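You operate a simulated robot arm through the tools that you are given. There is no shell and no other tool. Be economical: measure what you need, move in short steps, check, and stop when the job is done.

The job below is to be done with a simulated robot arm. You get a single attempt, and the scene is never put back.

Task
Salt the middle of cheese D352 in mould 43, then tighten its cord.
Fine: use the small blue brush and the salt box; put the brush back and close the box; the cheese stays in its mould; leave the other cheese unsalted and the other cords as they are; the trolley stays braked. Set down upright: small blue brush. A coat counts when it lies all over at full strength: go over it till it gets no stronger.

It is judged by the outcome, as a careful person would: the job done as asked, and still so three seconds after it is handed in. It fails if anything else is knocked over, pushed out of place, dropped, spilled or broken.

Robot
A 6-joint arm with a two-finger parallel gripper on a trunk, on a base that drives. Base frame: it is fixed to the floor where the robot stands at the start and does not move with it; the origin is under the middle of the robot, x ahead of it, y to its left, z up. Lengths are in mm, angles in degrees, forces in N, time in s.
With the tool pointing down near the work surface it reaches from about 240 to 780 mm from the robot's upright axis, wherever it stands. Its first joint turns from -166.0 to 166.0 degrees. Places, roughly: beige mould [-2500, 6250, 1000]; lid of the salt box [500, -100, 600]; low trolley [600, 400, 500]. Payload 3.91 kg.
Tool frame: the origin (TCP) lies between the finger pads and is the grasp point; the fingertips stand 30 mm ahead of it; z points along the fingers, y is the line along which they close. The gripper opens to 110 mm. The fingers are 20 mm wide and 10 mm thick; the gripper's body (48 by 112 mm) begins 55 mm behind the TCP.
Orientation is that of the tool frame in the base frame, as a unit quaternion [w, x, y, z]. With the fingers straight down and closing along the base's y, the tool's x points along the base's -x, its y along +y and its z along -z.

Tools
- The arm moves only by the tool drive_tool. Its argument "series" is one flat list of numbers, 7 for each row, row after row: the turn, a rotation vector about the tool's x, y, z in degrees, then the shift along the tool's x, y, z in mm, then the opening, from 0 (shut) to 1 (fully open). In form: [ax, ay, az, dx, dy, dz, gripper, ax, ay, az, dx, dy, dz, gripper, ...]. A call has 1 to 10 rows; each row is the pose to reach, as a shift and turn from the pose commanded when the call began, along the tool's axes at that moment. A row lasts 0.2 s, in which the tool goes at most 50 mm and 8.6 degrees; a call with a longer step from one row to the next is refused whole, and so is a gripper value outside its range. A pose out of reach is approached as far as the arm can. The call stops where the force on the tool passes 80 N (or 10 N more than at its start, if that is more) or the arm is blocked; 0.2 s more then pass. The fingers move at their own pace (about 45 mm/s each) and stop on an object; they squeeze with about 42 N. The grip force told is the motor's: it shows also when the fingers shut on nothing. Time passes only in rows, and 0.2 s behind the last, so rows that repeat a pose let the fingers close. It gives the time, the measured TCP pose, the force on the tool (base axes), the opening and the grip force at its end, in the units of the frame above (readings bear some noise), with the torque about the TCP (base axes, N m) and any sound that the robot's microphone picked up.
- Cameras (640 x 400 px; columns grow to the right, rows downward): "scene" is now at [2.5, 167.2, 1519.3]; the picture's right is [-0.02, -1.00, 0.00], its down [-0.80, 0.01, -0.59] and it looks along [0.59, -0.01, -0.81] (base axes); focal length 257 px, centre (320, 200). "wrist" rides on the gripper at [77, 7, -114] in the tool frame; the picture's right is [-0.09, 1.00, 0.00], its down [-0.80, -0.07, -0.59] and it looks along [-0.59, -0.05, 0.80] (tool axes); focal length 270 px, centre (320, 200). There is no depth. A picture from a camera that has moved, and an enlarged one, comes with that camera's place and axes in the base frame and with its lens. The place of the scene camera against the robot may be out by one fixed shift of up to 25 mm in any direction.
- capture(camera): a new picture of that camera. The clock stands still meanwhile.
- move_column(by): slides the trunk up (or, below 0, down) by that many mm; the arm and the scene camera ride with it, the base frame stays. It gives what a move gives, with no picture.
- base_move(legs): drives the robot by 1 to 6 legs, each [ahead, turn to the left] in mm and degrees, along the robot's own axes; the way and the turn of a leg run together, so that a leg with both is an arc; at most 1500 mm and 180 degrees a leg. The arm and the cameras ride along, it lands a little off, and it stops where it bumps. It gives what a move gives.
- aim_head(pan, tilt): turns the head with the scene camera to pan (to the left, within 155 degrees either way) and tilt (down, from -29 to 69), counted from straight ahead of the robot. It gives what a move gives.
- enlarge(camera, box): a new picture of the part [left, top, right, bottom] of that camera's present view, enlarged. The clock stands still meanwhile.
- hand_in(): hands the job in; it is judged then, once.

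Go step by step. Nothing tells you exact positions but the pictures and the camera data: compare them with the known pose of the tool, close in by small moves and look again before you grip or let go. The budget is 120 turns and 78 pictures, counting those below and the enlarged ones. Unless the task says otherwise, let go and move clear before handing in, and close with one line.

The tools are called after "Call:" by a JSON object that holds its "name" and its "arguments". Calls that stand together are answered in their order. drive_tool: Moves the arm, as the interface text tells. Its arguments: {"type":"object","properties":{"series":{"type":"array"}},"required":["series"]} The other tools are called the same way: move_column (by) slides the trunk up or down; base_move (legs) drives the base; aim_head (pan, tilt) turns the head that bears the scene camera; capture (camera) takes a picture; enlarge (camera, box) takes an enlarged picture of a part of a camera's view; hand_in () hands the job in.

At the start:

```text
time_s: 0.0
ee_pos: [336.2, 370.2, 1025.4]
orientation: [0.001, -0.004, 1.0, 0.001]
force: [0.2, -0.5, -0.5]
ft_torque: [-0.02, -0.01, -0.01]
gripper_width: 110.0
grasp_force: 0.0
trunk travel left (down, up): [-475.0, 135.0]
robot x, y, heading: [2.9, 13.2, -0.1]
head pan, tilt: [-0.9, 53.6]
```

scene: 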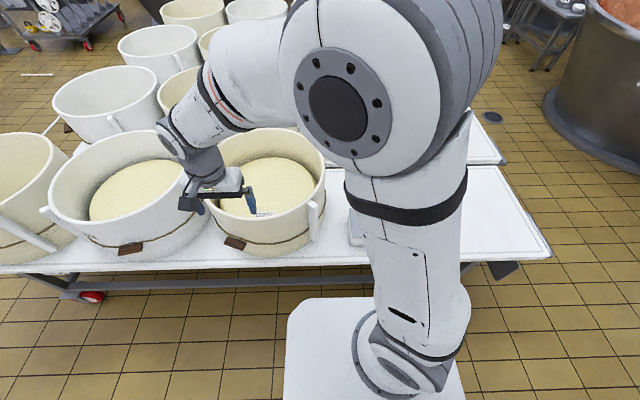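
wrist: 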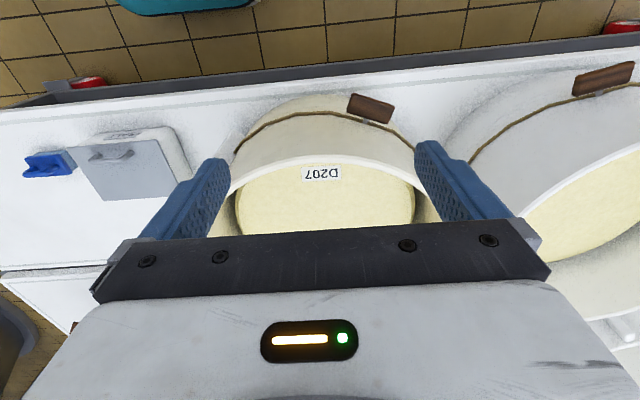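

I see two filled moulds on the trolley (one labelled D207), with the salt box and blue brush to the right. I'll look closer at both moulds and their labels.

Call:
{"name": "enlarge", "arguments": {"camera": "scene", "box": [0, 100, 340, 300]}}

Call:
{"name": "enlarge", "arguments": {"camera": "wrist", "box": [0, 40, 320, 240]}}

```text
1.88 times, centred on (170, 200) of scene
camera zoom: at [2.5, 167.2, 1519.3], right [-0.02, -1.0, 0.0], down [-0.8, 0.01, -0.59], along [0.59, -0.01, -0.81], focal length 483 px, centre (602, 200)
```

zoom: 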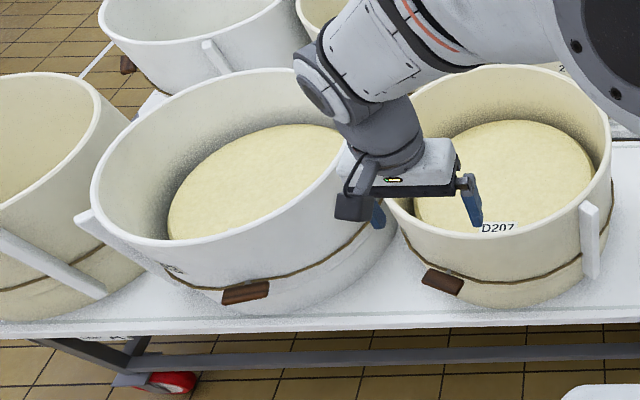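

```text
2.00 times, centred on (160, 140) of wrist
camera zoom: at [259.3, 378.4, 1140.3], right [0.08, 1.0, 0.0], down [0.8, -0.06, 0.59], along [0.59, -0.05, -0.8], focal length 541 px, centre (640, 320)
```

zoom: 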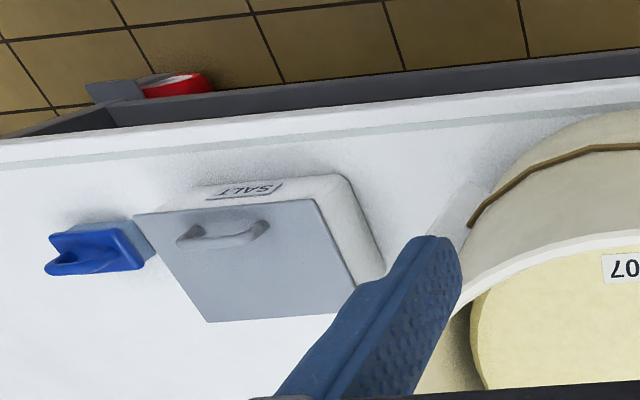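

The cheese under the gripper is D207, so D352 may be the one in the white mould beside it, or somewhere else. I'll turn the head to survey.

Call:
{"name": "aim_head", "arguments": {"pan": 35, "tilt": 40}}

Call:
{"name": "capture", "arguments": {"camera": "scene"}}

Call:
{"name": "aim_head", "arguments": {"pan": 112, "tilt": 10}}

Call:
{"name": "capture", "arguments": {"camera": "scene"}}

```text
time_s: 1.0
ee_pos: [336.1, 371.2, 1025.3]
orientation: [0.0, -0.004, 1.0, -0.001]
force: [-0.3, 1.3, 0.3]
ft_torque: [0.01, 0.01, -0.03]
gripper_width: 109.8
grasp_force: 0.1
trunk travel left (down, up): [-475.0, 135.0]
robot x, y, heading: [0.7, 11.5, 0.0]
head pan, tilt: [35.0, 40.0]
```

```text
73 pictures are left
camera scene: at [-1.3, 217.1, 1538.2], right [0.57, -0.82, 0.0], down [-0.53, -0.37, -0.77], along [0.63, 0.44, -0.64], focal length 257 px, centre (320, 200)
```

scene: 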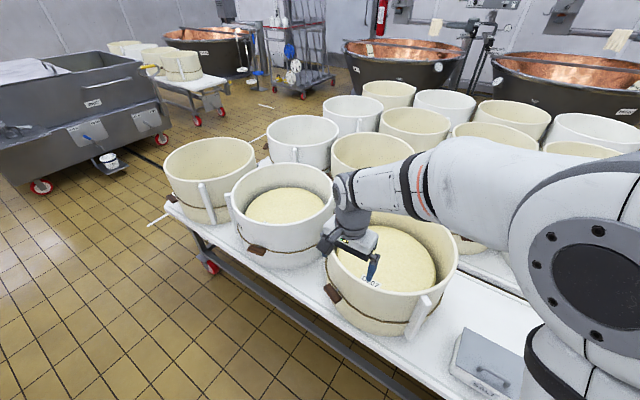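

```text
time_s: 2.5
ee_pos: [336.3, 371.5, 1025.2]
orientation: [0.0, -0.004, 1.0, 0.0]
force: [1.4, 0.5, -0.2]
ft_torque: [0.03, 0.03, 0.04]
gripper_width: 110.5
grasp_force: 0.1
trunk travel left (down, up): [-475.0, 135.0]
robot x, y, heading: [-1.0, 13.7, 0.0]
head pan, tilt: [112.0, 10.0]
```

```text
72 pictures are left
camera scene: at [-105.8, 254.6, 1585.9], right [0.93, 0.37, 0.0], down [0.06, -0.16, -0.98], along [-0.37, 0.91, -0.17], focal length 257 px, centre (320, 200)
```

scene: 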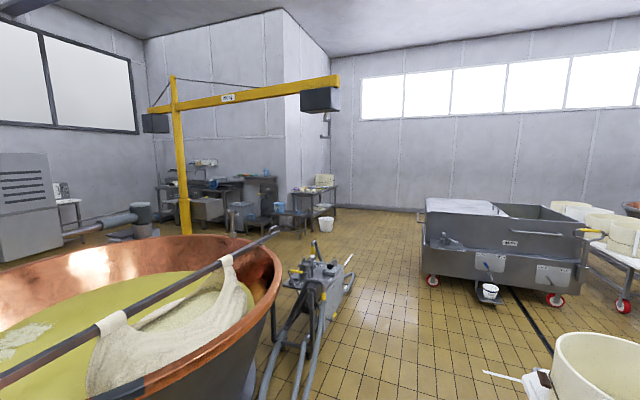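

Two filled moulds stand on the trolley, with an empty beige one beyond. I'll move the wrist camera over the white mould to read its label and number.

Call:
{"name": "drive_tool", "arguments": {"series": [0, 0, 0, 0, 40, 0, 1, 0, 0, 0, 0, 80, 0, 1, 0, 0, 0, 0, 120, 0, 1, 0, 0, 0, 0, 160, 0, 1, 0, 0, 0, 0, 200, 0, 1, 0, 0, 0, 10, 230, 0, 1]}}

Call:
{"name": "capture", "arguments": {"camera": "wrist"}}

Call:
{"name": "aim_head", "arguments": {"pan": 30, "tilt": 55}}

Call:
{"name": "capture", "arguments": {"camera": "scene"}}

```text
time_s: 3.9
ee_pos: [326.6, 605.3, 1027.1]
orientation: [0.0, -0.003, 1.0, -0.001]
force: [-0.9, -0.4, 0.1]
ft_torque: [-0.01, 0.0, 0.01]
gripper_width: 110.1
grasp_force: 0.0
trunk travel left (down, up): [-475.0, 135.0]
robot x, y, heading: [0.2, 10.3, -0.1]
head pan, tilt: [112.0, 10.0]
```

```text
71 pictures are left
camera wrist: at [249.1, 611.2, 1140.9], right [0.08, 1.0, 0.0], down [0.8, -0.06, 0.59], along [0.59, -0.05, -0.8], focal length 270 px, centre (320, 200)
```

wrist: 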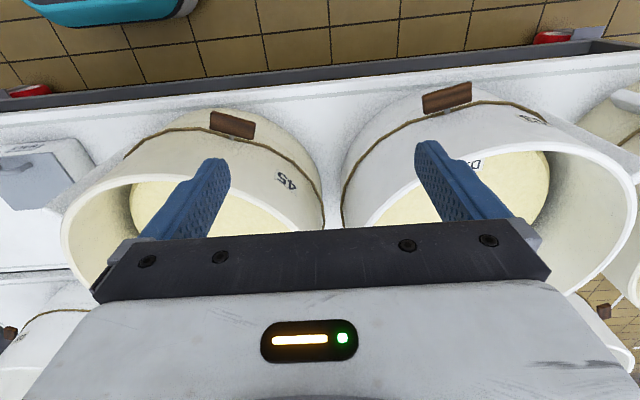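

```text
time_s: 5.5
ee_pos: [326.1, 603.1, 1026.2]
orientation: [0.0, -0.004, 1.0, 0.001]
force: [0.6, 0.1, -0.3]
ft_torque: [-0.03, -0.02, -0.02]
gripper_width: 110.0
grasp_force: 0.1
trunk travel left (down, up): [-475.0, 135.0]
robot x, y, heading: [-3.6, 10.8, 0.2]
head pan, tilt: [30.0, 55.0]
```

```text
70 pictures are left
camera scene: at [-8.6, 204.5, 1517.6], right [0.5, -0.87, 0.0], down [-0.71, -0.41, -0.57], along [0.5, 0.29, -0.82], focal length 257 px, centre (320, 200)
```

scene: 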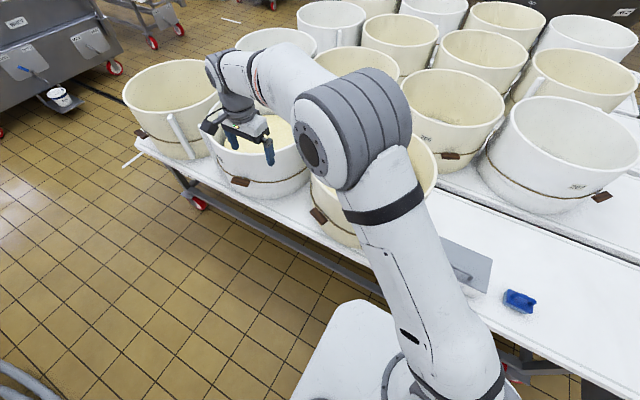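

The near mould is 45. Zooming in on the white mould's number and label.

Call:
{"name": "enlarge", "arguments": {"camera": "wrist", "box": [400, 80, 600, 205]}}

```text
3.20 times, centred on (500, 142) of wrist
camera zoom: at [249.5, 610.2, 1141.2], right [0.08, 1.0, 0.0], down [0.8, -0.06, 0.59], along [0.59, -0.05, -0.8], focal length 865 px, centre (-256, 384)
```

zoom: 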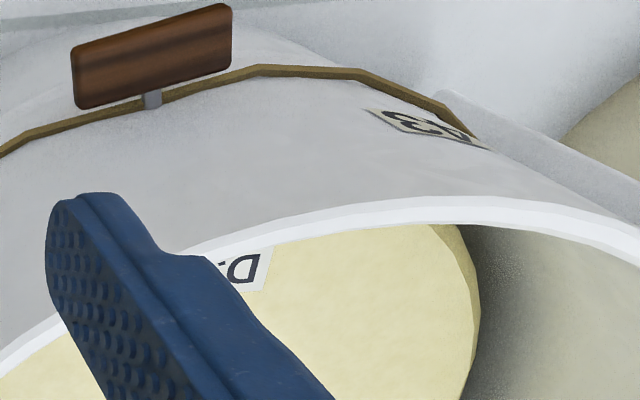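

The white mould's number ends in 3 and its label starts "D3", so it looks like the target; I'll confirm that later. Next I'll go and inspect the salt box and brush.

Call:
{"name": "drive_tool", "arguments": {"series": [0, 0, 0, 0, -48, 0, 1, 0, 0, 0, 0, -96, 0, 1, 0, 0, 0, 0, -144, 0, 1, 0, 0, 0, 0, -192, 0, 1, 0, 0, 0, 0, -240, 0, 1, 0, 0, 0, 0, -288, 0, 1, 0, 0, 0, 0, -336, 0, 1, 0, 0, 0, 0, -384, 0, 1, 0, 0, 0, 0, -432, 0, 1, 0, 0, 0, 0, -480, 0, 1]}}

Call:
{"name": "drive_tool", "arguments": {"series": [0, 0, 0, 0, -45, 15, 0.5, 0, 0, 0, 0, -90, 30, 0.5, 0, 0, 0, 0, -135, 45, 0.5, 0, 0, 0, 0, -180, 60, 0.5, 0, 0, 0, -20, -220, 75, 0.5, 0, 0, 0, -40, -250, 90, 0.5, 0, 0, 0, -60, -270, 105, 0.5]}}

Call:
{"name": "capture", "arguments": {"camera": "wrist"}}

```text
time_s: 7.7
ee_pos: [326.6, 121.1, 1026.1]
orientation: [0.0, -0.004, 1.0, 0.001]
force: [0.4, -0.1, -0.2]
ft_torque: [0.03, 0.03, 0.02]
gripper_width: 109.9
grasp_force: 0.0
trunk travel left (down, up): [-475.0, 135.0]
robot x, y, heading: [1.1, 12.0, 0.0]
head pan, tilt: [30.0, 55.0]
```

```text
time_s: 9.3
ee_pos: [390.5, -149.0, 919.2]
orientation: [0.0, -0.003, 1.0, 0.0]
force: [0.2, -0.1, 0.2]
ft_torque: [0.0, 0.0, 0.03]
gripper_width: 54.9
grasp_force: 0.0
trunk travel left (down, up): [-475.0, 135.0]
robot x, y, heading: [0.1, 14.8, -0.0]
head pan, tilt: [30.0, 55.0]
```

```text
68 pictures are left
camera wrist: at [312.7, -142.8, 1034.5], right [0.08, 1.0, 0.0], down [0.8, -0.06, 0.59], along [0.59, -0.05, -0.8], focal length 270 px, centre (320, 200)
```

wrist: 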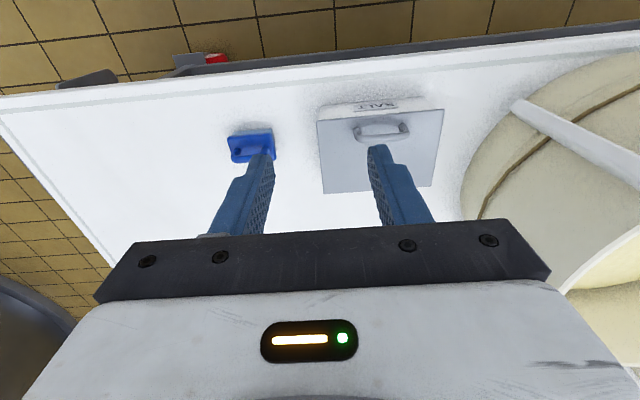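

The handle is near (475, -66, 652) and the brush near (516, -287, 585). I'll zoom in to see how each is shaped.

Call:
{"name": "enlarge", "arguments": {"camera": "wrist", "box": [200, 80, 460, 242]}}

Call:
{"name": "aim_head", "arguments": {"pan": -15, "tilt": 50}}

Call:
{"name": "capture", "arguments": {"camera": "scene"}}

```text
2.46 times, centred on (330, 161) of wrist
camera zoom: at [312.7, -142.8, 1034.5], right [0.08, 1.0, 0.0], down [0.8, -0.06, 0.59], along [0.59, -0.05, -0.8], focal length 665 px, centre (295, 296)
```

zoom: 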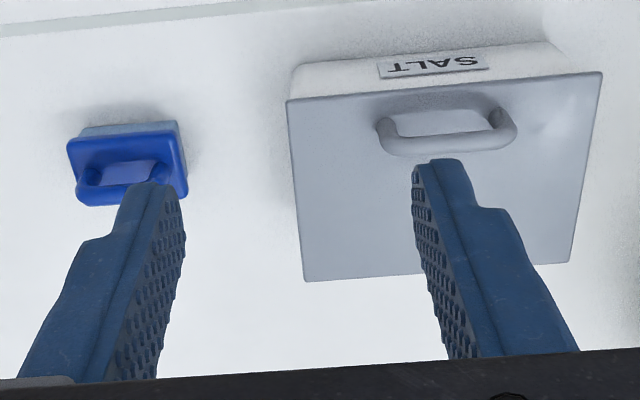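

```text
time_s: 10.4
ee_pos: [389.4, -150.0, 921.7]
orientation: [0.0, -0.004, 1.0, 0.001]
force: [-0.3, 0.2, 1.3]
ft_torque: [0.02, 0.01, 0.0]
gripper_width: 55.1
grasp_force: 0.1
trunk travel left (down, up): [-475.0, 135.0]
robot x, y, heading: [1.0, 10.6, 0.1]
head pan, tilt: [-15.0, 50.0]
```

```text
66 pictures are left
camera scene: at [3.4, 148.4, 1524.1], right [-0.26, -0.97, 0.0], down [-0.74, 0.2, -0.64], along [0.62, -0.17, -0.77], focal length 257 px, centre (320, 200)
```

scene: 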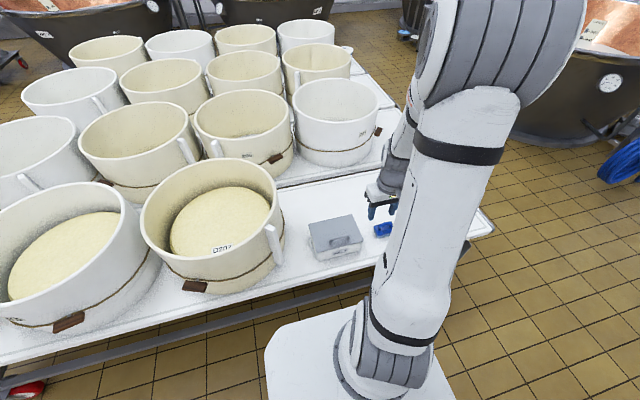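

The lid has a bar handle near its front edge, running along y, and the brush has a similar bar handle. I'll turn the tool 90° and go above the lid handle.

Call:
{"name": "drive_tool", "arguments": {"series": [0, 0, -8.5, -8, 8, 10, 0.5, 0, 0, -17, -16, 16, 20, 0.5, 0, 0, -25.5, -24, 24, 30, 0.5, 0, 0, -34, -32, 32, 40, 0.5, 0, 0, -42.5, -40, 40, 50, 0.5, 0, 0, -51, -48, 48, 60, 0.5, 0, 0, -59.5, -56, 56, 70, 0.5, 0, 0, -68, -64, 64, 80, 0.5, 0, 0, -76.5, -74, 74, 90, 0.5, 0, 0, -85, -85, 84, 100, 0.5]}}

Call:
{"name": "drive_tool", "arguments": {"series": [0, 0, -5, 0, 0, 20, 0.5, 0, 0, -5, 0, 0, 50, 0.5]}}

Call:
{"name": "capture", "arguments": {"camera": "wrist"}}

```text
time_s: 12.6
ee_pos: [473.9, -65.1, 820.5]
orientation: [-0.001, -0.679, 0.734, 0.0]
force: [-0.6, -0.2, -0.2]
ft_torque: [0.01, -0.01, -0.02]
gripper_width: 54.9
grasp_force: 0.0
trunk travel left (down, up): [-475.0, 135.0]
robot x, y, heading: [-1.3, 10.0, -0.3]
head pan, tilt: [-15.0, 50.0]
```

```text
time_s: 13.2
ee_pos: [475.3, -64.0, 771.0]
orientation: [0.0, 0.71, -0.704, -0.001]
force: [0.3, 0.1, 0.0]
ft_torque: [0.0, -0.01, -0.02]
gripper_width: 54.9
grasp_force: 0.1
trunk travel left (down, up): [-475.0, 135.0]
robot x, y, heading: [1.0, 12.8, 0.2]
head pan, tilt: [-15.0, 50.0]
```

```text
65 pictures are left
camera wrist: at [469.4, -139.1, 886.4], right [-1.0, 0.08, 0.0], down [0.06, 0.8, 0.59], along [0.05, 0.59, -0.8], focal length 270 px, centre (320, 200)
```

wrist: 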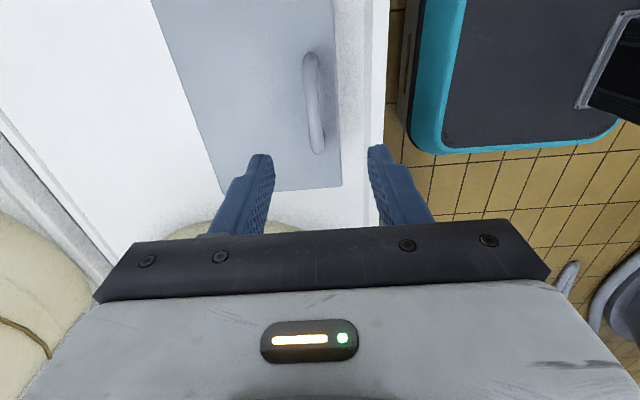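

The handle is centred at about (482, -69), with the lid top near 634. I'll lower so the tips straddle the bar and check before gripping.

Call:
{"name": "drive_tool", "arguments": {"series": [0, 0, 0, 5, -7, 40, 0.5, 0, 0, 0, 5, -7, 75, 0.5, 0, 0, 0, 5, -7, 90, 0.5, 0, 0, 0, 5, -7, 102, 0.5]}}

Call:
{"name": "capture", "arguments": {"camera": "wrist"}}

```text
time_s: 14.2
ee_pos: [481.7, -68.1, 670.4]
orientation: [0.0, 0.71, -0.704, 0.0]
force: [0.1, -0.2, 0.1]
ft_torque: [0.0, -0.01, -0.01]
gripper_width: 55.0
grasp_force: 0.0
trunk travel left (down, up): [-475.0, 135.0]
robot x, y, heading: [0.7, 11.2, 0.0]
head pan, tilt: [-15.0, 50.0]
```

```text
64 pictures are left
camera wrist: at [476.3, -144.7, 783.6], right [-1.0, 0.08, 0.0], down [0.06, 0.8, 0.59], along [0.05, 0.59, -0.8], focal length 270 px, centre (320, 200)
```

wrist: 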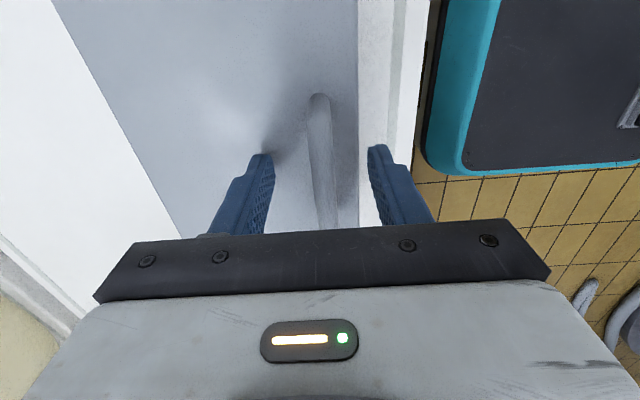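

The bar sits between the fingertips. I'll close on it and lift slightly.

Call:
{"name": "drive_tool", "arguments": {"series": [0, 0, 0, 0, 0, 0, 0, 0, 0, 0, 0, 0, 0, 0, 0, 0, 0, 0, 0, 0, 0, 0, 0, 0, 0, 0, 0, 0]}}

Call:
{"name": "drive_tool", "arguments": {"series": [0, 0, 0, 0, 0, -3, 0, 0, 0, 0, 0, 0, -7, 0]}}

Call:
{"name": "capture", "arguments": {"camera": "wrist"}}

```text
time_s: 15.2
ee_pos: [481.5, -68.7, 668.7]
orientation: [0.0, 0.709, -0.705, 0.0]
force: [-7.8, -0.1, 2.4]
ft_torque: [0.0, 0.04, 0.04]
gripper_width: 11.4
grasp_force: 42.0
trunk travel left (down, up): [-475.0, 135.0]
robot x, y, heading: [0.4, 12.6, 0.1]
head pan, tilt: [-15.0, 50.0]
```

```text
time_s: 15.8
ee_pos: [481.9, -68.3, 676.0]
orientation: [-0.001, 0.71, -0.704, 0.001]
force: [4.5, 1.0, 0.2]
ft_torque: [-0.3, 0.16, 0.18]
gripper_width: 11.2
grasp_force: 42.2
trunk travel left (down, up): [-475.0, 135.0]
robot x, y, heading: [-1.7, 10.8, 0.2]
head pan, tilt: [-15.0, 50.0]
```

```text
63 pictures are left
camera wrist: at [476.9, -144.5, 790.7], right [-1.0, 0.08, 0.0], down [0.06, 0.8, 0.59], along [0.05, 0.59, -0.8], focal length 270 px, centre (320, 200)
```

wrist: 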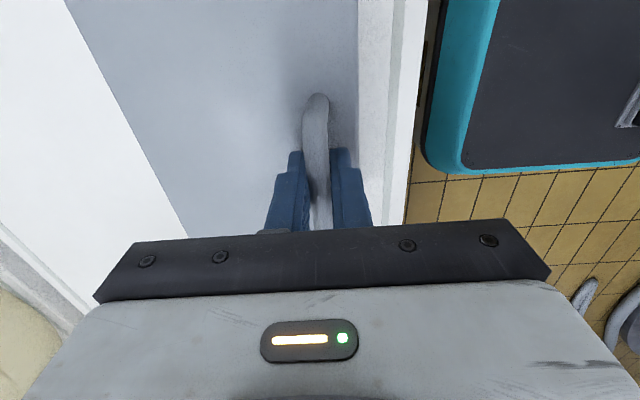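

The lid gave way easily, so it's probably hinged at the rear. I'll follow an opening arc a little way and look.

Call:
{"name": "drive_tool", "arguments": {"series": [-8, 0, 0, 0, -5.8, -8.7, 0, -15, 0, 0, 0, -12.7, -21.6, 0]}}

Call:
{"name": "capture", "arguments": {"camera": "wrist"}}

Call:
{"name": "enlarge", "arguments": {"camera": "scene", "box": [240, 160, 440, 285]}}

```text
time_s: 16.4
ee_pos: [493.7, -68.0, 697.1]
orientation: [0.093, 0.703, -0.699, -0.093]
force: [1.9, -5.1, -1.0]
ft_torque: [0.42, 0.04, -0.09]
gripper_width: 11.1
grasp_force: 42.1
trunk travel left (down, up): [-475.0, 135.0]
robot x, y, heading: [-0.6, 12.2, -0.1]
head pan, tilt: [-15.0, 50.0]
```

```text
62 pictures are left
camera wrist: at [517.6, -144.2, 809.1], right [-0.96, 0.08, 0.26], down [0.22, 0.8, 0.56], along [-0.16, 0.59, -0.79], focal length 270 px, centre (320, 200)
```

wrist: 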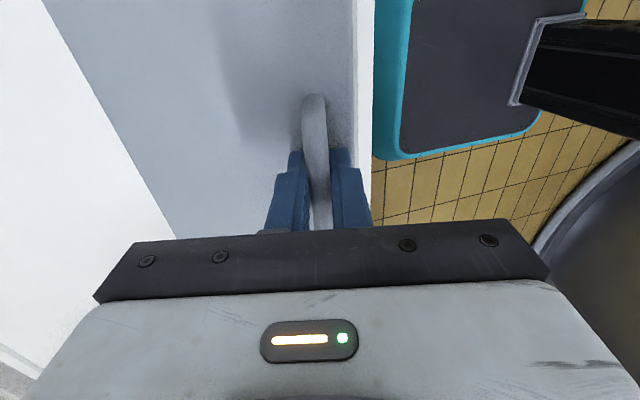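

```text
3.20 times, centred on (340, 222) of scene
camera zoom: at [3.8, 147.7, 1524.1], right [-0.26, -0.97, 0.0], down [-0.74, 0.2, -0.64], along [0.62, -0.17, -0.77], focal length 822 px, centre (256, 128)
```

zoom: 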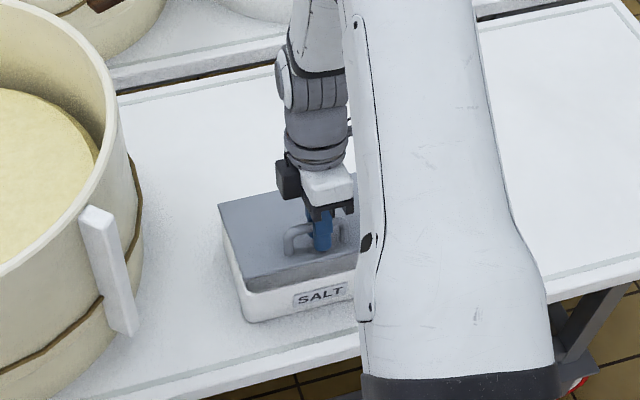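

The lid is hinged at the rear. I'll test whether it stays up by itself by opening the fingers slightly.

Call:
{"name": "drive_tool", "arguments": {"series": [0, 0, 0, 0, 0, 0, 0.25, 0, 0, 0, 0, 0, 0, 0.25, 0, 0, 0, 0, 0, 0, 0.25]}}

Call:
{"name": "capture", "arguments": {"camera": "wrist"}}

```text
time_s: 17.2
ee_pos: [494.2, -66.7, 696.9]
orientation: [0.093, 0.703, -0.699, -0.091]
force: [-0.1, 0.4, 0.4]
ft_torque: [0.01, 0.0, -0.02]
gripper_width: 27.5
grasp_force: 0.1
trunk travel left (down, up): [-475.0, 135.0]
robot x, y, heading: [-1.4, 13.2, 0.1]
head pan, tilt: [-15.0, 50.0]
```

```text
60 pictures are left
camera wrist: at [517.3, -143.5, 809.1], right [-0.96, 0.08, 0.26], down [0.22, 0.8, 0.56], along [-0.16, 0.59, -0.79], focal length 270 px, centre (320, 200)
```

wrist: 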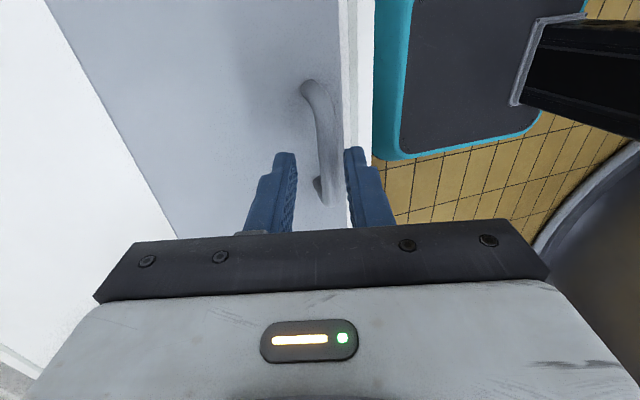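

The lid falls shut when released, so it has to be swung past vertical. I'll re-grip the bar with the tool tilted sideways (wrist toward −y), so the opening swing is mostly wrist rotation.

Call:
{"name": "drive_tool", "arguments": {"series": [0, 0, 0, 0, 0, -40, 0.4, 7, 0, 0, 0, 0, -70, 0.4, 15, 0, 0, 0, 0, -80, 0.4]}}

Call:
{"name": "drive_tool", "arguments": {"series": [0, -8, 0, 10, 5, 5, 0.4, 0, -16, 0, 20, 10, 10, 0.4, 0, -24, 0, 30, 15, 20, 0.4, 0, -32, 0, 40, 20, 30, 0.4, 0, -40, 0, 50, 25, 40, 0.4, 0, -48, 0, 55, 33, 60, 0.4, 0, -55, 0, 55, 33, 80, 0.4]}}

Call:
{"name": "capture", "arguments": {"camera": "wrist"}}

Call:
{"name": "enlarge", "arguments": {"camera": "scene", "box": [240, 140, 440, 265]}}

```text
time_s: 18.0
ee_pos: [513.6, -69.9, 774.9]
orientation: [0.0, 0.71, -0.704, 0.001]
force: [-0.2, -0.3, 0.1]
ft_torque: [0.01, 0.0, -0.01]
gripper_width: 44.0
grasp_force: 0.0
trunk travel left (down, up): [-475.0, 135.0]
robot x, y, heading: [0.6, 10.4, -0.1]
head pan, tilt: [-15.0, 50.0]
```

```text
time_s: 19.6
ee_pos: [481.7, -122.4, 695.0]
orientation: [-0.326, 0.629, -0.624, -0.328]
force: [-0.9, -0.4, 0.1]
ft_torque: [0.0, 0.03, -0.02]
gripper_width: 43.8
grasp_force: 0.1
trunk travel left (down, up): [-475.0, 135.0]
robot x, y, heading: [3.0, 10.2, -0.2]
head pan, tilt: [-15.0, 50.0]
```

```text
59 pictures are left
camera wrist: at [476.5, -260.4, 697.4], right [-1.0, 0.04, 0.07], down [0.07, -0.03, 1.0], along [0.04, 1.0, 0.03], focal length 270 px, centre (320, 200)
```

wrist: 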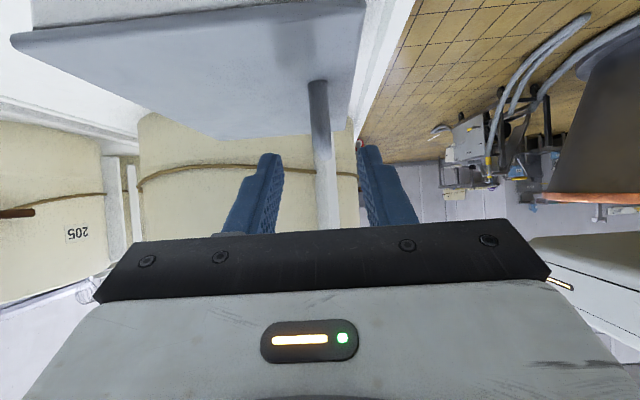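

```text
3.20 times, centred on (340, 202) of scene
camera zoom: at [3.8, 148.0, 1524.2], right [-0.26, -0.97, 0.0], down [-0.74, 0.2, -0.64], along [0.62, -0.17, -0.77], focal length 822 px, centre (256, 192)
```

zoom: 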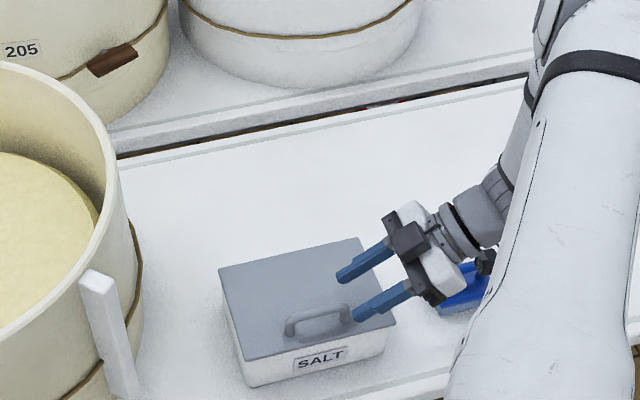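

The handle bar is lined up between the fingers. Advancing and closing on it.

Call:
{"name": "drive_tool", "arguments": {"series": [0, 0, 0, 4, 0, 23, 0.4, 0, 0, 0, 8, 0, 44, 0.4, 0, 0, 0, 8, 0, 44, 0.2, 0, 0, 0, 8, 0, 44, 0, 0, 0, 0, 8, 0, 44, 0, 0, 0, 0, 8, 0, 44, 0]}}

Call:
{"name": "enlarge", "arguments": {"camera": "scene", "box": [240, 140, 440, 265]}}

```text
time_s: 21.0
ee_pos: [480.8, -93.5, 662.5]
orientation: [-0.326, 0.629, -0.624, -0.329]
force: [-6.9, -0.2, 0.4]
ft_torque: [0.32, 0.1, 0.05]
gripper_width: 11.7
grasp_force: 42.1
trunk travel left (down, up): [-475.0, 135.0]
robot x, y, heading: [0.4, 9.3, 0.1]
head pan, tilt: [-15.0, 50.0]
```

```text
3.20 times, centred on (340, 202) of scene
camera zoom: at [2.8, 148.2, 1524.1], right [-0.26, -0.97, 0.0], down [-0.74, 0.2, -0.64], along [0.62, -0.17, -0.77], focal length 822 px, centre (256, 192)
```

zoom: 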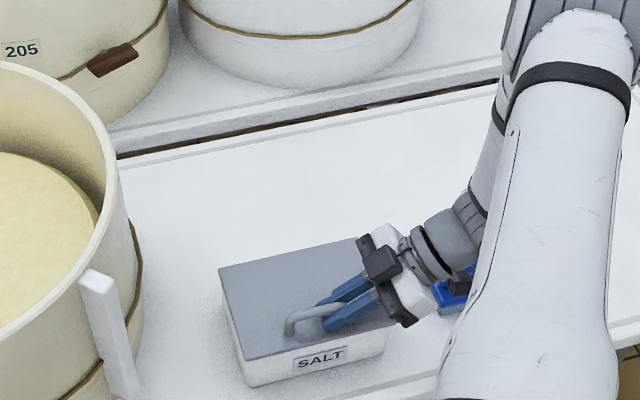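

Gripped. Now swinging the lid along its arc about the rear hinge, up to about 40° first.

Call:
{"name": "drive_tool", "arguments": {"series": [-4.6, 0, 6.55, -13, -5.1, -9.1, 0, -9.2, 0, 13.1, -25.3, -12.3, -17.7, 0, -13.8, 0, 19.7, -36.6, -21.6, -25.7, 0, -18.4, 0, 26.2, -46.8, -32.7, -32.8, 0, -23, 0, 32.8, -55.6, -45.4, -39, 0]}}

Call:
{"name": "enlarge", "arguments": {"camera": "scene", "box": [240, 140, 440, 265]}}

```text
time_s: 22.2
ee_pos: [529.0, -92.9, 729.7]
orientation: [0.09, -0.479, 0.7, 0.522]
force: [4.6, -0.8, 0.3]
ft_torque: [0.51, -0.23, -0.5]
gripper_width: 11.7
grasp_force: 42.2
trunk travel left (down, up): [-475.0, 135.0]
robot x, y, heading: [2.6, 9.0, 0.0]
head pan, tilt: [-15.0, 50.0]
```

```text
3.20 times, centred on (340, 202) of scene
camera zoom: at [4.4, 147.9, 1524.0], right [-0.26, -0.97, 0.0], down [-0.74, 0.2, -0.64], along [0.62, -0.17, -0.77], focal length 822 px, centre (256, 192)
```

zoom: 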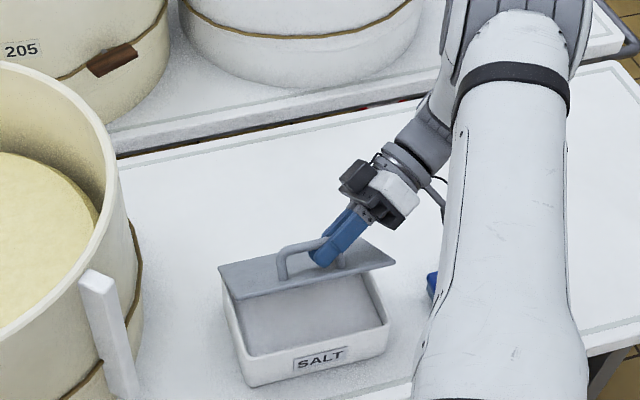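

Lid is opening cleanly with low force. Continuing another 40° on the same arc.

Call:
{"name": "drive_tool", "arguments": {"series": [-4.6, 0, 6.55, -13, -5.1, -9.1, 0, -9.2, 0, 13.1, -25.3, -12.3, -17.7, 0, -13.8, 0, 19.7, -36.6, -21.6, -25.7, 0, -18.4, 0, 26.2, -46.8, -32.7, -32.8, 0, -23, 0, 32.8, -55.6, -45.4, -39, 0]}}

Call:
{"name": "enlarge", "arguments": {"camera": "scene", "box": [240, 140, 440, 265]}}

```text
time_s: 23.4
ee_pos: [562.9, -58.2, 755.6]
orientation: [-0.154, -0.27, 0.693, 0.65]
force: [0.2, -0.7, -7.4]
ft_torque: [0.49, -0.07, 0.02]
gripper_width: 12.0
grasp_force: 42.4
out of reach, approached as far as the arm can: row 4, 5
trunk travel left (down, up): [-475.0, 135.0]
robot x, y, heading: [3.3, 10.8, 0.1]
head pan, tilt: [-15.0, 50.0]
```

```text
3.20 times, centred on (340, 202) of scene
camera zoom: at [4.3, 148.1, 1524.0], right [-0.26, -0.97, 0.0], down [-0.74, 0.2, -0.64], along [0.62, -0.17, -0.77], focal length 822 px, centre (256, 192)
```

zoom: 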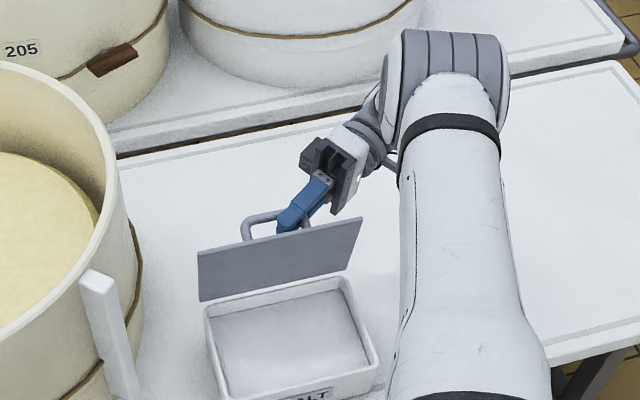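

Reach ran out near 70° and the box was dragged a little. I'll reverse along the arc to bring it back and look again.

Call:
{"name": "drive_tool", "arguments": {"series": [4.6, 0, -6.55, 13.4, 2.9, 9.4, 0, 9.2, 0, -13.1, 27.1, 3.4, 19, 0]}}

Call:
{"name": "enlarge", "arguments": {"camera": "scene", "box": [240, 140, 440, 265]}}

```text
time_s: 24.0
ee_pos: [527.4, -59.8, 752.1]
orientation: [-0.059, -0.362, 0.703, 0.609]
force: [1.1, 1.0, -6.0]
ft_torque: [0.19, -0.1, -0.11]
gripper_width: 11.7
grasp_force: 41.7
trunk travel left (down, up): [-475.0, 135.0]
robot x, y, heading: [1.7, 10.0, 0.0]
head pan, tilt: [-15.0, 50.0]
```

```text
3.20 times, centred on (340, 202) of scene
camera zoom: at [4.1, 148.2, 1524.0], right [-0.26, -0.97, 0.0], down [-0.74, 0.2, -0.64], along [0.62, -0.17, -0.77], focal length 822 px, centre (256, 192)
```

zoom: 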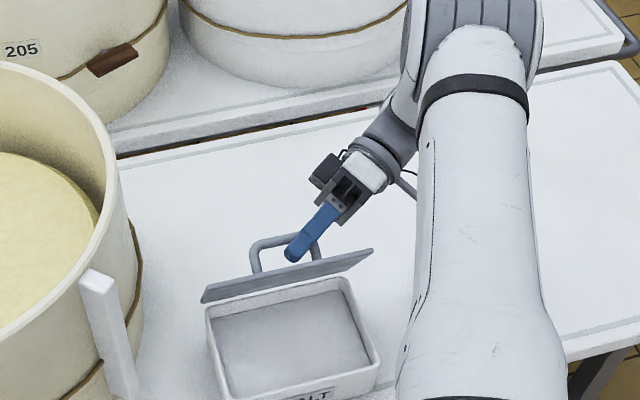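

The box was dragged about 44 mm toward me and 33 mm left. I'll lower the lid along the arc, then slide the box back to its place.

Call:
{"name": "drive_tool", "arguments": {"series": [4.6, 0, -6.55, 13.4, 2.9, 9.4, 0, 9.2, 0, -13.1, 27.1, 3.4, 19, 0, 13.8, 0, -19.7, 40.7, 1.6, 28.5, 0, 18.4, 0, -26.2, 53.9, -2.5, 37.8, 0, 23, 0, -32.8, 66.6, -8.8, 46.7, 0]}}

Call:
{"name": "drive_tool", "arguments": {"series": [4.6, 0, -6.55, 13.4, 2.9, 9.4, 0, 9.2, 0, -13.1, 27.1, 3.4, 19, 0, 13.5, 0, -19.2, 40, 1.6, 28, 0]}}

Call:
{"name": "enlarge", "arguments": {"camera": "scene", "box": [240, 140, 440, 265]}}

```text
time_s: 25.2
ee_pos: [456.8, -60.5, 709.9]
orientation: [0.187, -0.549, 0.679, 0.45]
force: [1.0, -0.2, -6.5]
ft_torque: [-0.96, 0.44, 0.02]
gripper_width: 11.4
grasp_force: 42.1
trunk travel left (down, up): [-475.0, 135.0]
robot x, y, heading: [0.8, 13.2, -0.0]
head pan, tilt: [-15.0, 50.0]
```

```text
time_s: 26.0
ee_pos: [447.6, -72.3, 670.8]
orientation: [0.319, -0.626, 0.629, 0.334]
force: [-2.0, -2.8, -3.0]
ft_torque: [0.64, 0.43, 0.02]
gripper_width: 11.6
grasp_force: 42.7
out of reach, approached as far as the arm can: row 3
trunk travel left (down, up): [-475.0, 135.0]
robot x, y, heading: [-1.0, 13.0, 0.1]
head pan, tilt: [-15.0, 50.0]
```

```text
3.20 times, centred on (340, 202) of scene
camera zoom: at [3.7, 147.9, 1524.1], right [-0.26, -0.97, 0.0], down [-0.74, 0.2, -0.64], along [0.62, -0.17, -0.77], focal length 822 px, centre (256, 192)
```

zoom: 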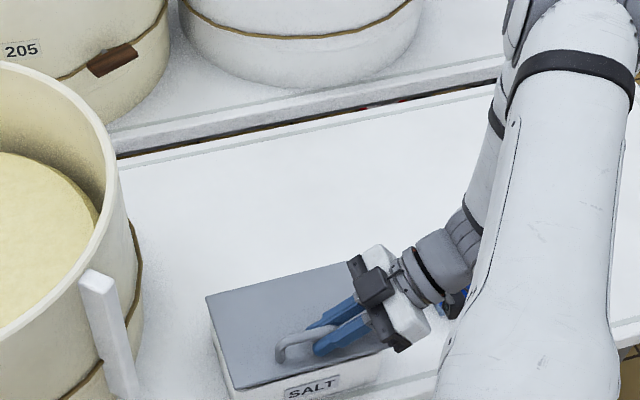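

The lid is nearly shut. I'll slide the box back (+33 x, −21 y) by its handle.

Call:
{"name": "drive_tool", "arguments": {"series": [0, 0, 0, 3, -8, -4.3, 0, 0, 0, 0, 6, -16, -8.6, 0, 0, 0, 0, 9, -24, -12.9, 0, 0, 0, 0, 12, -33, -17.2, 0, 0, 0, 0, 16, -33, -14.5, 0]}}

Call:
{"name": "enlarge", "arguments": {"camera": "scene", "box": [240, 140, 440, 265]}}

```text
time_s: 27.2
ee_pos: [480.0, -90.8, 665.0]
orientation: [-0.323, 0.627, -0.626, -0.331]
force: [-5.7, 2.9, 3.8]
ft_torque: [0.27, -0.21, 0.38]
gripper_width: 11.6
grasp_force: 42.3
trunk travel left (down, up): [-475.0, 135.0]
robot x, y, heading: [-0.6, 12.5, -0.1]
head pan, tilt: [-15.0, 50.0]
```

```text
3.20 times, centred on (340, 202) of scene
camera zoom: at [2.7, 148.4, 1524.1], right [-0.26, -0.97, 0.0], down [-0.74, 0.2, -0.64], along [0.62, -0.17, -0.77], focal length 822 px, centre (256, 192)
```

zoom: 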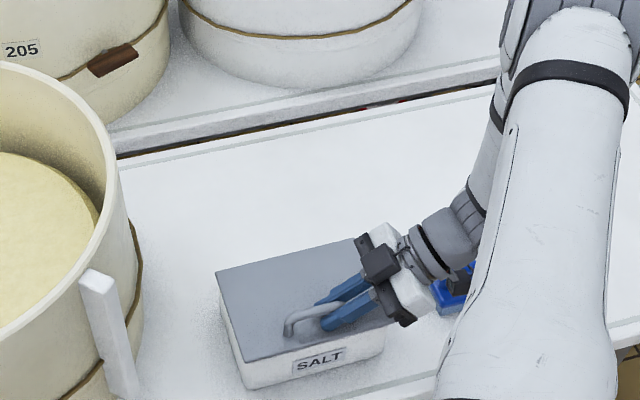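

The box is back in its place. I'll release, back off, and flip the tool so I can try again from a better standing place, with the wrist more sideways.

Call:
{"name": "drive_tool", "arguments": {"series": [0, 0, 0, 0, 0, 0, 0.3, 0, 0, 0, 0, 0, 0, 0.3, 0, 0, 0, 0, 0, 0, 0.3, 0, 0, 0, 0, 0, -30, 0.3, 0, 0, 0, 0, 0, -70, 0.3, 0, 0, 0, -40, 0, -90, 0.3, 0, 0, 0, -80, 0, -110, 0.3]}}

Call:
{"name": "drive_tool", "arguments": {"series": [0, 8, 0, -5, 10, -10, 0.3, 0, 16, 0, -10, 20, -20, 0.3, 0, 24, 0, -20, 30, -30, 0.3, 0, 32, 0, -30, 40, -40, 0.3, 0, 40, 0, -40, 50, -50, 0.3, 0, 48, 0, -50, 60, -60, 0.3, 0, 55, 0, -60, 70, -70, 0.3]}}

```text
time_s: 28.8
ee_pos: [489.3, -134.0, 794.2]
orientation: [-0.322, 0.628, -0.627, -0.331]
force: [0.1, 0.0, -0.1]
ft_torque: [0.0, 0.01, -0.01]
gripper_width: 32.9
grasp_force: 0.1
trunk travel left (down, up): [-475.0, 135.0]
robot x, y, heading: [2.2, 11.3, -0.0]
head pan, tilt: [-15.0, 50.0]
```

```text
time_s: 30.4
ee_pos: [413.3, -158.3, 882.9]
orientation: [0.004, 0.71, -0.704, -0.003]
force: [0.0, -1.3, -0.1]
ft_torque: [0.03, -0.03, -0.01]
gripper_width: 32.9
grasp_force: 0.0
trunk travel left (down, up): [-475.0, 135.0]
robot x, y, heading: [-1.8, 12.7, 0.2]
head pan, tilt: [-15.0, 50.0]
```

Now yawing the tool 180° so the camera ends up on top.

Call:
{"name": "drive_tool", "arguments": {"series": [0, 0, 8.5, 0, 0, 0, 0.3, 0, 0, 17, 0, 0, 0, 0.3, 0, 0, 25.5, 0, 0, 0, 0.3, 0, 0, 34, 0, 0, 0, 0.3, 0, 0, 42.5, 0, 0, 0, 0.3, 0, 0, 51, 0, 0, 0, 0.3, 0, 0, 59.5, 0, 0, 0, 0.3, 0, 0, 68, 0, 0, 0, 0.3, 0, 0, 76.5, 0, 0, 0, 0.3, 0, 0, 85, 0, 0, 0, 0.3]}}

Call:
{"name": "drive_tool", "arguments": {"series": [0, 0, 8.5, 0, 0, 0, 0.3, 0, 0, 17, 0, 0, 0, 0.3, 0, 0, 25.5, 0, 0, 0, 0.3, 0, 0, 34, 0, 0, 0, 0.3, 0, 0, 42.5, 0, 0, 0, 0.3, 0, 0, 51, 0, 0, 0, 0.3, 0, 0, 59.5, 0, 0, 0, 0.3, 0, 0, 68, 0, 0, 0, 0.3, 0, 0, 76.5, 0, 0, 0, 0.3, 0, 0, 85, 0, 0, 0, 0.3]}}

Call:
{"name": "drive_tool", "arguments": {"series": [0, 0, 5, 0, 0, 0, 0.3, 0, 0, 9.6, 0, 0, 0, 0.3]}}

Call:
{"name": "base_move", "arguments": {"legs": [[-120, 0], [0, -90], [230, 0], [0, 90], [120, 0]]}}

Call:
{"name": "capture", "arguments": {"camera": "scene"}}

Call:
{"name": "capture", "arguments": {"camera": "wrist"}}

```text
time_s: 32.6
ee_pos: [415.6, -158.0, 881.6]
orientation: [-0.005, -0.045, 0.999, 0.0]
force: [0.8, 0.3, 0.6]
ft_torque: [-0.01, 0.0, 0.02]
gripper_width: 33.2
grasp_force: 0.2
trunk travel left (down, up): [-475.0, 135.0]
robot x, y, heading: [1.4, 11.3, 0.0]
head pan, tilt: [-15.0, 50.0]
```

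```text
time_s: 34.8
ee_pos: [415.5, -157.9, 882.3]
orientation: [-0.004, 0.642, 0.767, -0.004]
force: [0.3, -0.7, 0.0]
ft_torque: [0.02, 0.0, -0.02]
gripper_width: 33.0
grasp_force: 0.1
trunk travel left (down, up): [-475.0, 135.0]
robot x, y, heading: [2.4, 11.1, 0.0]
head pan, tilt: [-15.0, 50.0]
```

```text
time_s: 35.4
ee_pos: [416.8, -158.1, 882.1]
orientation: [-0.003, 0.703, 0.712, -0.004]
force: [-0.5, 0.4, 0.0]
ft_torque: [-0.01, 0.0, 0.02]
gripper_width: 33.0
grasp_force: 0.0
trunk travel left (down, up): [-475.0, 135.0]
robot x, y, heading: [-0.7, 15.9, 0.3]
head pan, tilt: [-15.0, 50.0]
```

```text
time_s: 46.5
ee_pos: [410.3, -398.0, 882.1]
orientation: [-0.004, 0.709, 0.706, -0.004]
force: [-0.3, 0.1, -0.2]
ft_torque: [-0.02, 0.05, -0.02]
gripper_width: 33.0
grasp_force: 0.1
trunk travel left (down, up): [-475.0, 135.0]
robot x, y, heading: [-5.9, -223.6, -0.4]
head pan, tilt: [-15.0, 50.0]
```

```text
51 pictures are left
camera scene: at [1.6, -90.9, 1524.1], right [-0.27, -0.96, 0.0], down [-0.74, 0.2, -0.64], along [0.62, -0.17, -0.77], focal length 257 px, centre (320, 200)
```

scene: 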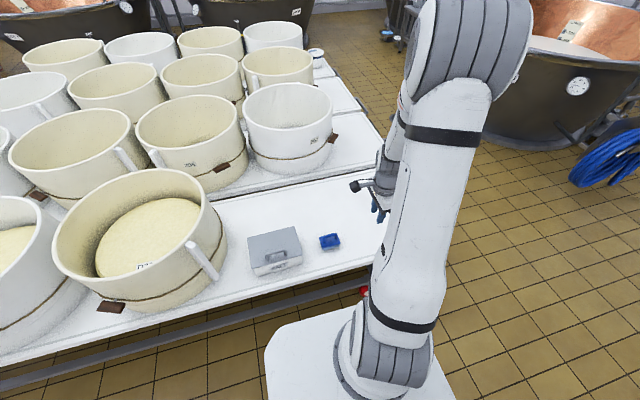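

```text
50 pictures are left
camera wrist: at [418.0, -318.6, 996.6], right [1.0, -0.09, -0.01], down [-0.07, -0.8, 0.6], along [-0.06, -0.59, -0.8], focal length 270 px, centre (320, 200)
```

wrist: 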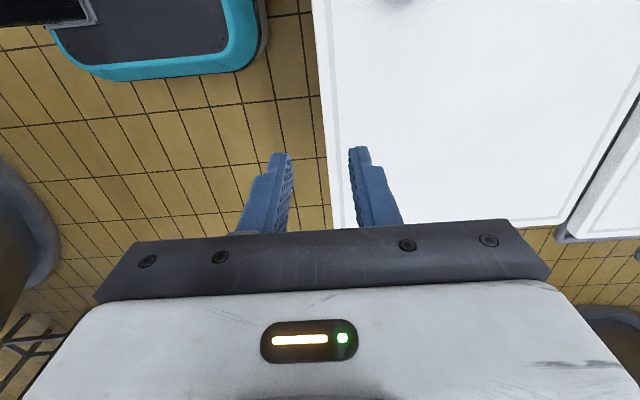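

Now at y≈-224. I'll tilt the tool 70° sideways and bring it to a pre-grasp at the lid handle.

Call:
{"name": "drive_tool", "arguments": {"series": [0, 7.8, 0, 26, 8, 18, 0.4, 0, 15.6, 0, 52, 16, 36, 0.4, 0, 23.4, 0, 78, 24, 56, 0.4, 0, 31.2, 0, 104, 32, 76, 0.4, 0, 39, 0, 130, 40, 96, 0.4, 0, 46.7, 0, 156, 48, 120, 0.4, 0, 54.5, 0, 182, 56, 145, 0.4, 0, 62.3, 0, 208, 64, 175, 0.4, 0, 70, 0, 233, 72, 204, 0.4]}}

Call:
{"name": "capture", "arguments": {"camera": "wrist"}}

Call:
{"name": "enlarge", "arguments": {"camera": "scene", "box": [200, 180, 400, 305]}}

```text
time_s: 48.5
ee_pos: [477.4, -159.0, 674.7]
orientation: [-0.409, 0.581, 0.576, 0.404]
force: [-0.3, -0.1, -0.1]
ft_torque: [-0.02, -0.05, 0.0]
gripper_width: 43.9
grasp_force: 0.0
trunk travel left (down, up): [-475.0, 135.0]
robot x, y, heading: [-9.1, -224.6, -0.2]
head pan, tilt: [-15.0, 50.0]
```

```text
49 pictures are left
camera wrist: at [484.3, -240.7, 786.4], right [1.0, -0.03, -0.09], down [-0.08, -0.83, -0.55], along [-0.06, 0.55, -0.83], focal length 270 px, centre (320, 200)
```

wrist: 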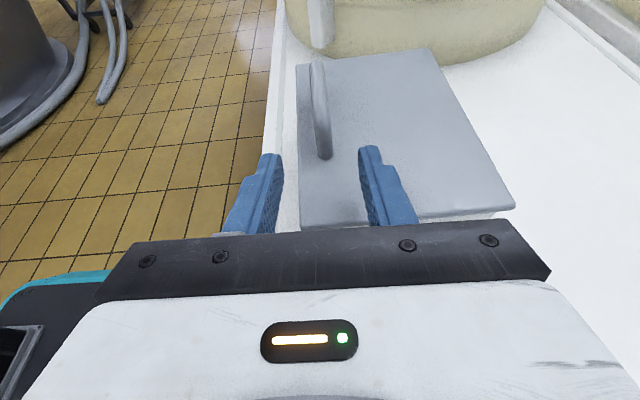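

```text
3.20 times, centred on (300, 242) of scene
camera zoom: at [-0.3, -91.0, 1524.2], right [-0.27, -0.96, 0.0], down [-0.74, 0.2, -0.64], along [0.62, -0.17, -0.77], focal length 822 px, centre (384, 64)
```

zoom: 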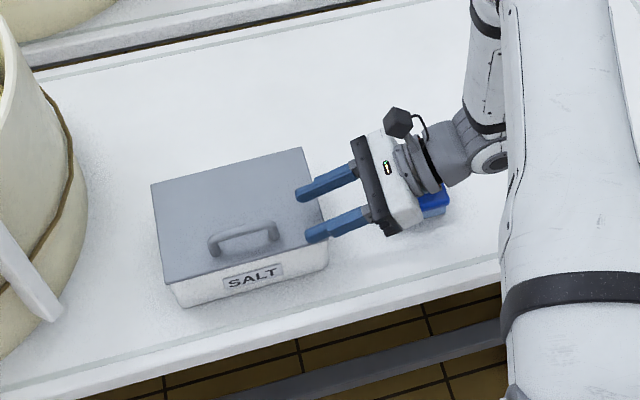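

The fingers straddle the bar from the side. Advancing and gripping.

Call:
{"name": "drive_tool", "arguments": {"series": [0, 0, 0, 0, 0.5, 27, 0.4, 0, 0, 0, 0, 0.5, 53, 0.4, 0, 0, 0, 0, 0.5, 53, 0.1, 0, 0, 0, 0, 0.5, 53, 0, 0, 0, 0, 0, 0.5, 53, 0, 0, 0, 0, 0, 0.5, 53, 0]}}

Call:
{"name": "drive_tool", "arguments": {"series": [2.74, 0, 7.52, 15.1, 4.3, -5.5, 0, 5.47, 0, 15.04, 29.5, 10.7, -10.7, 0, 8.2, 0, 22.6, 42.9, 19.3, -15.6, 0, 10.9, 0, 30.1, 55.1, 29.7, -20, 0, 13.7, 0, 37.6, 65.7, 41.9, -23.9, 0]}}

Call:
{"name": "enlarge", "arguments": {"camera": "scene", "box": [200, 180, 400, 305]}}

```text
time_s: 49.9
ee_pos: [478.9, -110.6, 658.9]
orientation: [-0.408, 0.582, 0.577, 0.402]
force: [-0.2, 3.7, 1.7]
ft_torque: [-0.01, -0.23, 0.06]
gripper_width: 11.7
grasp_force: 42.1
trunk travel left (down, up): [-475.0, 135.0]
robot x, y, heading: [-6.2, -227.2, -0.5]
head pan, tilt: [-15.0, 50.0]
```

```text
time_s: 51.1
ee_pos: [523.9, -114.4, 730.1]
orientation: [-0.581, 0.685, 0.401, 0.179]
force: [2.8, 0.6, 0.1]
ft_torque: [0.17, 0.11, -0.27]
gripper_width: 11.5
grasp_force: 41.9
trunk travel left (down, up): [-475.0, 135.0]
robot x, y, heading: [-2.6, -230.1, -0.7]
head pan, tilt: [-15.0, 50.0]
```

```text
3.20 times, centred on (300, 242) of scene
camera zoom: at [0.3, -90.9, 1524.0], right [-0.27, -0.96, 0.0], down [-0.74, 0.2, -0.64], along [0.62, -0.17, -0.77], focal length 822 px, centre (384, 64)
```

zoom: 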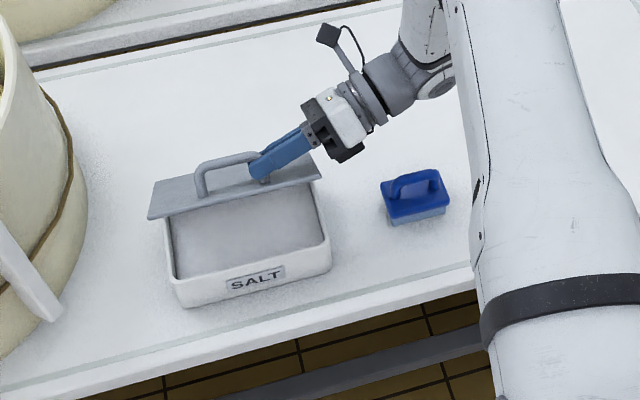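

Opening well with the box in place. Continuing in smaller portions.

Call:
{"name": "drive_tool", "arguments": {"series": [2.74, 0, 7.52, 15.1, 4.3, -5.5, 0, 5.47, 0, 15.04, 29.5, 10.7, -10.7, 0, 8.2, 0, 22.6, 42.9, 19.3, -15.6, 0]}}

Call:
{"name": "drive_tool", "arguments": {"series": [2.74, 0, 7.52, 15.1, 4.3, -5.5, 0]}}

Call:
{"name": "drive_tool", "arguments": {"series": [2.74, 0, 7.52, 15.1, 4.3, -5.5, 0]}}

Call:
{"name": "enlarge", "arguments": {"camera": "scene", "box": [200, 180, 400, 305]}}

```text
time_s: 51.9
ee_pos: [566.3, -114.4, 751.1]
orientation: [-0.652, 0.707, 0.271, 0.032]
force: [1.3, -3.0, 1.1]
ft_torque: [-0.19, 0.08, 0.23]
gripper_width: 11.6
grasp_force: 41.8
trunk travel left (down, up): [-475.0, 135.0]
robot x, y, heading: [-3.2, -225.3, -0.5]
head pan, tilt: [-15.0, 50.0]
```

```text
time_s: 52.3
ee_pos: [583.3, -113.4, 754.1]
orientation: [-0.67, 0.708, 0.224, -0.017]
force: [-0.9, -0.8, 0.3]
ft_torque: [-0.21, 0.05, 0.28]
gripper_width: 11.5
grasp_force: 41.8
trunk travel left (down, up): [-475.0, 135.0]
robot x, y, heading: [-4.7, -229.7, -0.3]
head pan, tilt: [-15.0, 50.0]
```

```text
time_s: 52.7
ee_pos: [600.5, -114.0, 754.9]
orientation: [-0.684, 0.704, 0.177, -0.066]
force: [-1.6, 0.9, -7.3]
ft_torque: [-0.19, 0.07, -0.02]
gripper_width: 11.6
grasp_force: 42.2
trunk travel left (down, up): [-475.0, 135.0]
robot x, y, heading: [-9.1, -226.5, -0.5]
head pan, tilt: [-15.0, 50.0]
```

```text
3.20 times, centred on (300, 242) of scene
camera zoom: at [0.1, -90.7, 1524.0], right [-0.27, -0.96, 0.0], down [-0.74, 0.2, -0.64], along [0.62, -0.17, -0.77], focal length 822 px, centre (384, 64)
```

zoom: 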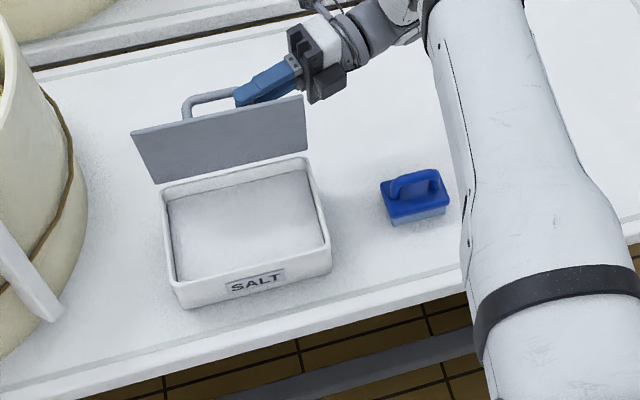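

At about 80° with the box still in place. Continuing past vertical.

Call:
{"name": "drive_tool", "arguments": {"series": [2.74, 0, 7.52, 14.1, 4.3, -5.2, 0]}}

Call:
{"name": "drive_tool", "arguments": {"series": [2.74, 0, 7.52, 14.5, 4.3, -5.3, 0]}}

Call:
{"name": "enlarge", "arguments": {"camera": "scene", "box": [200, 180, 400, 305]}}

```text
time_s: 53.1
ee_pos: [616.0, -114.8, 751.9]
orientation: [-0.695, 0.698, 0.13, -0.113]
force: [-0.4, 0.9, -7.3]
ft_torque: [-0.09, -0.15, -0.25]
gripper_width: 11.3
grasp_force: 42.2
trunk travel left (down, up): [-475.0, 135.0]
robot x, y, heading: [-9.6, -228.8, -0.2]
head pan, tilt: [-15.0, 50.0]
```

```text
time_s: 53.5
ee_pos: [632.1, -114.1, 747.9]
orientation: [0.702, -0.688, -0.081, 0.163]
force: [-0.6, -1.6, -7.1]
ft_torque: [-0.1, -0.25, 0.39]
gripper_width: 11.1
grasp_force: 42.1
trunk travel left (down, up): [-475.0, 135.0]
robot x, y, heading: [-1.7, -226.5, -0.5]
head pan, tilt: [-15.0, 50.0]
```

```text
3.20 times, centred on (300, 242) of scene
camera zoom: at [0.0, -90.8, 1524.1], right [-0.27, -0.96, 0.0], down [-0.74, 0.2, -0.64], along [0.62, -0.17, -0.77], focal length 822 px, centre (384, 64)
```

zoom: 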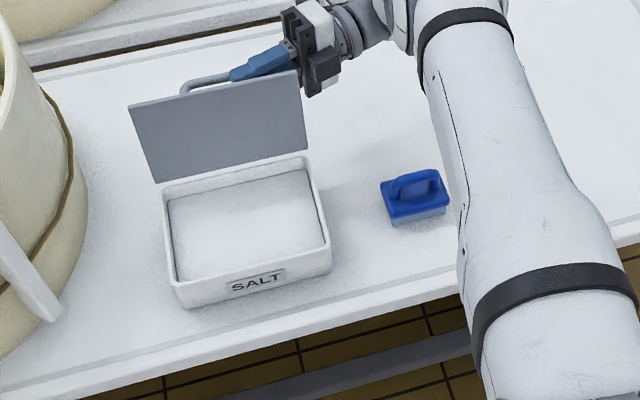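

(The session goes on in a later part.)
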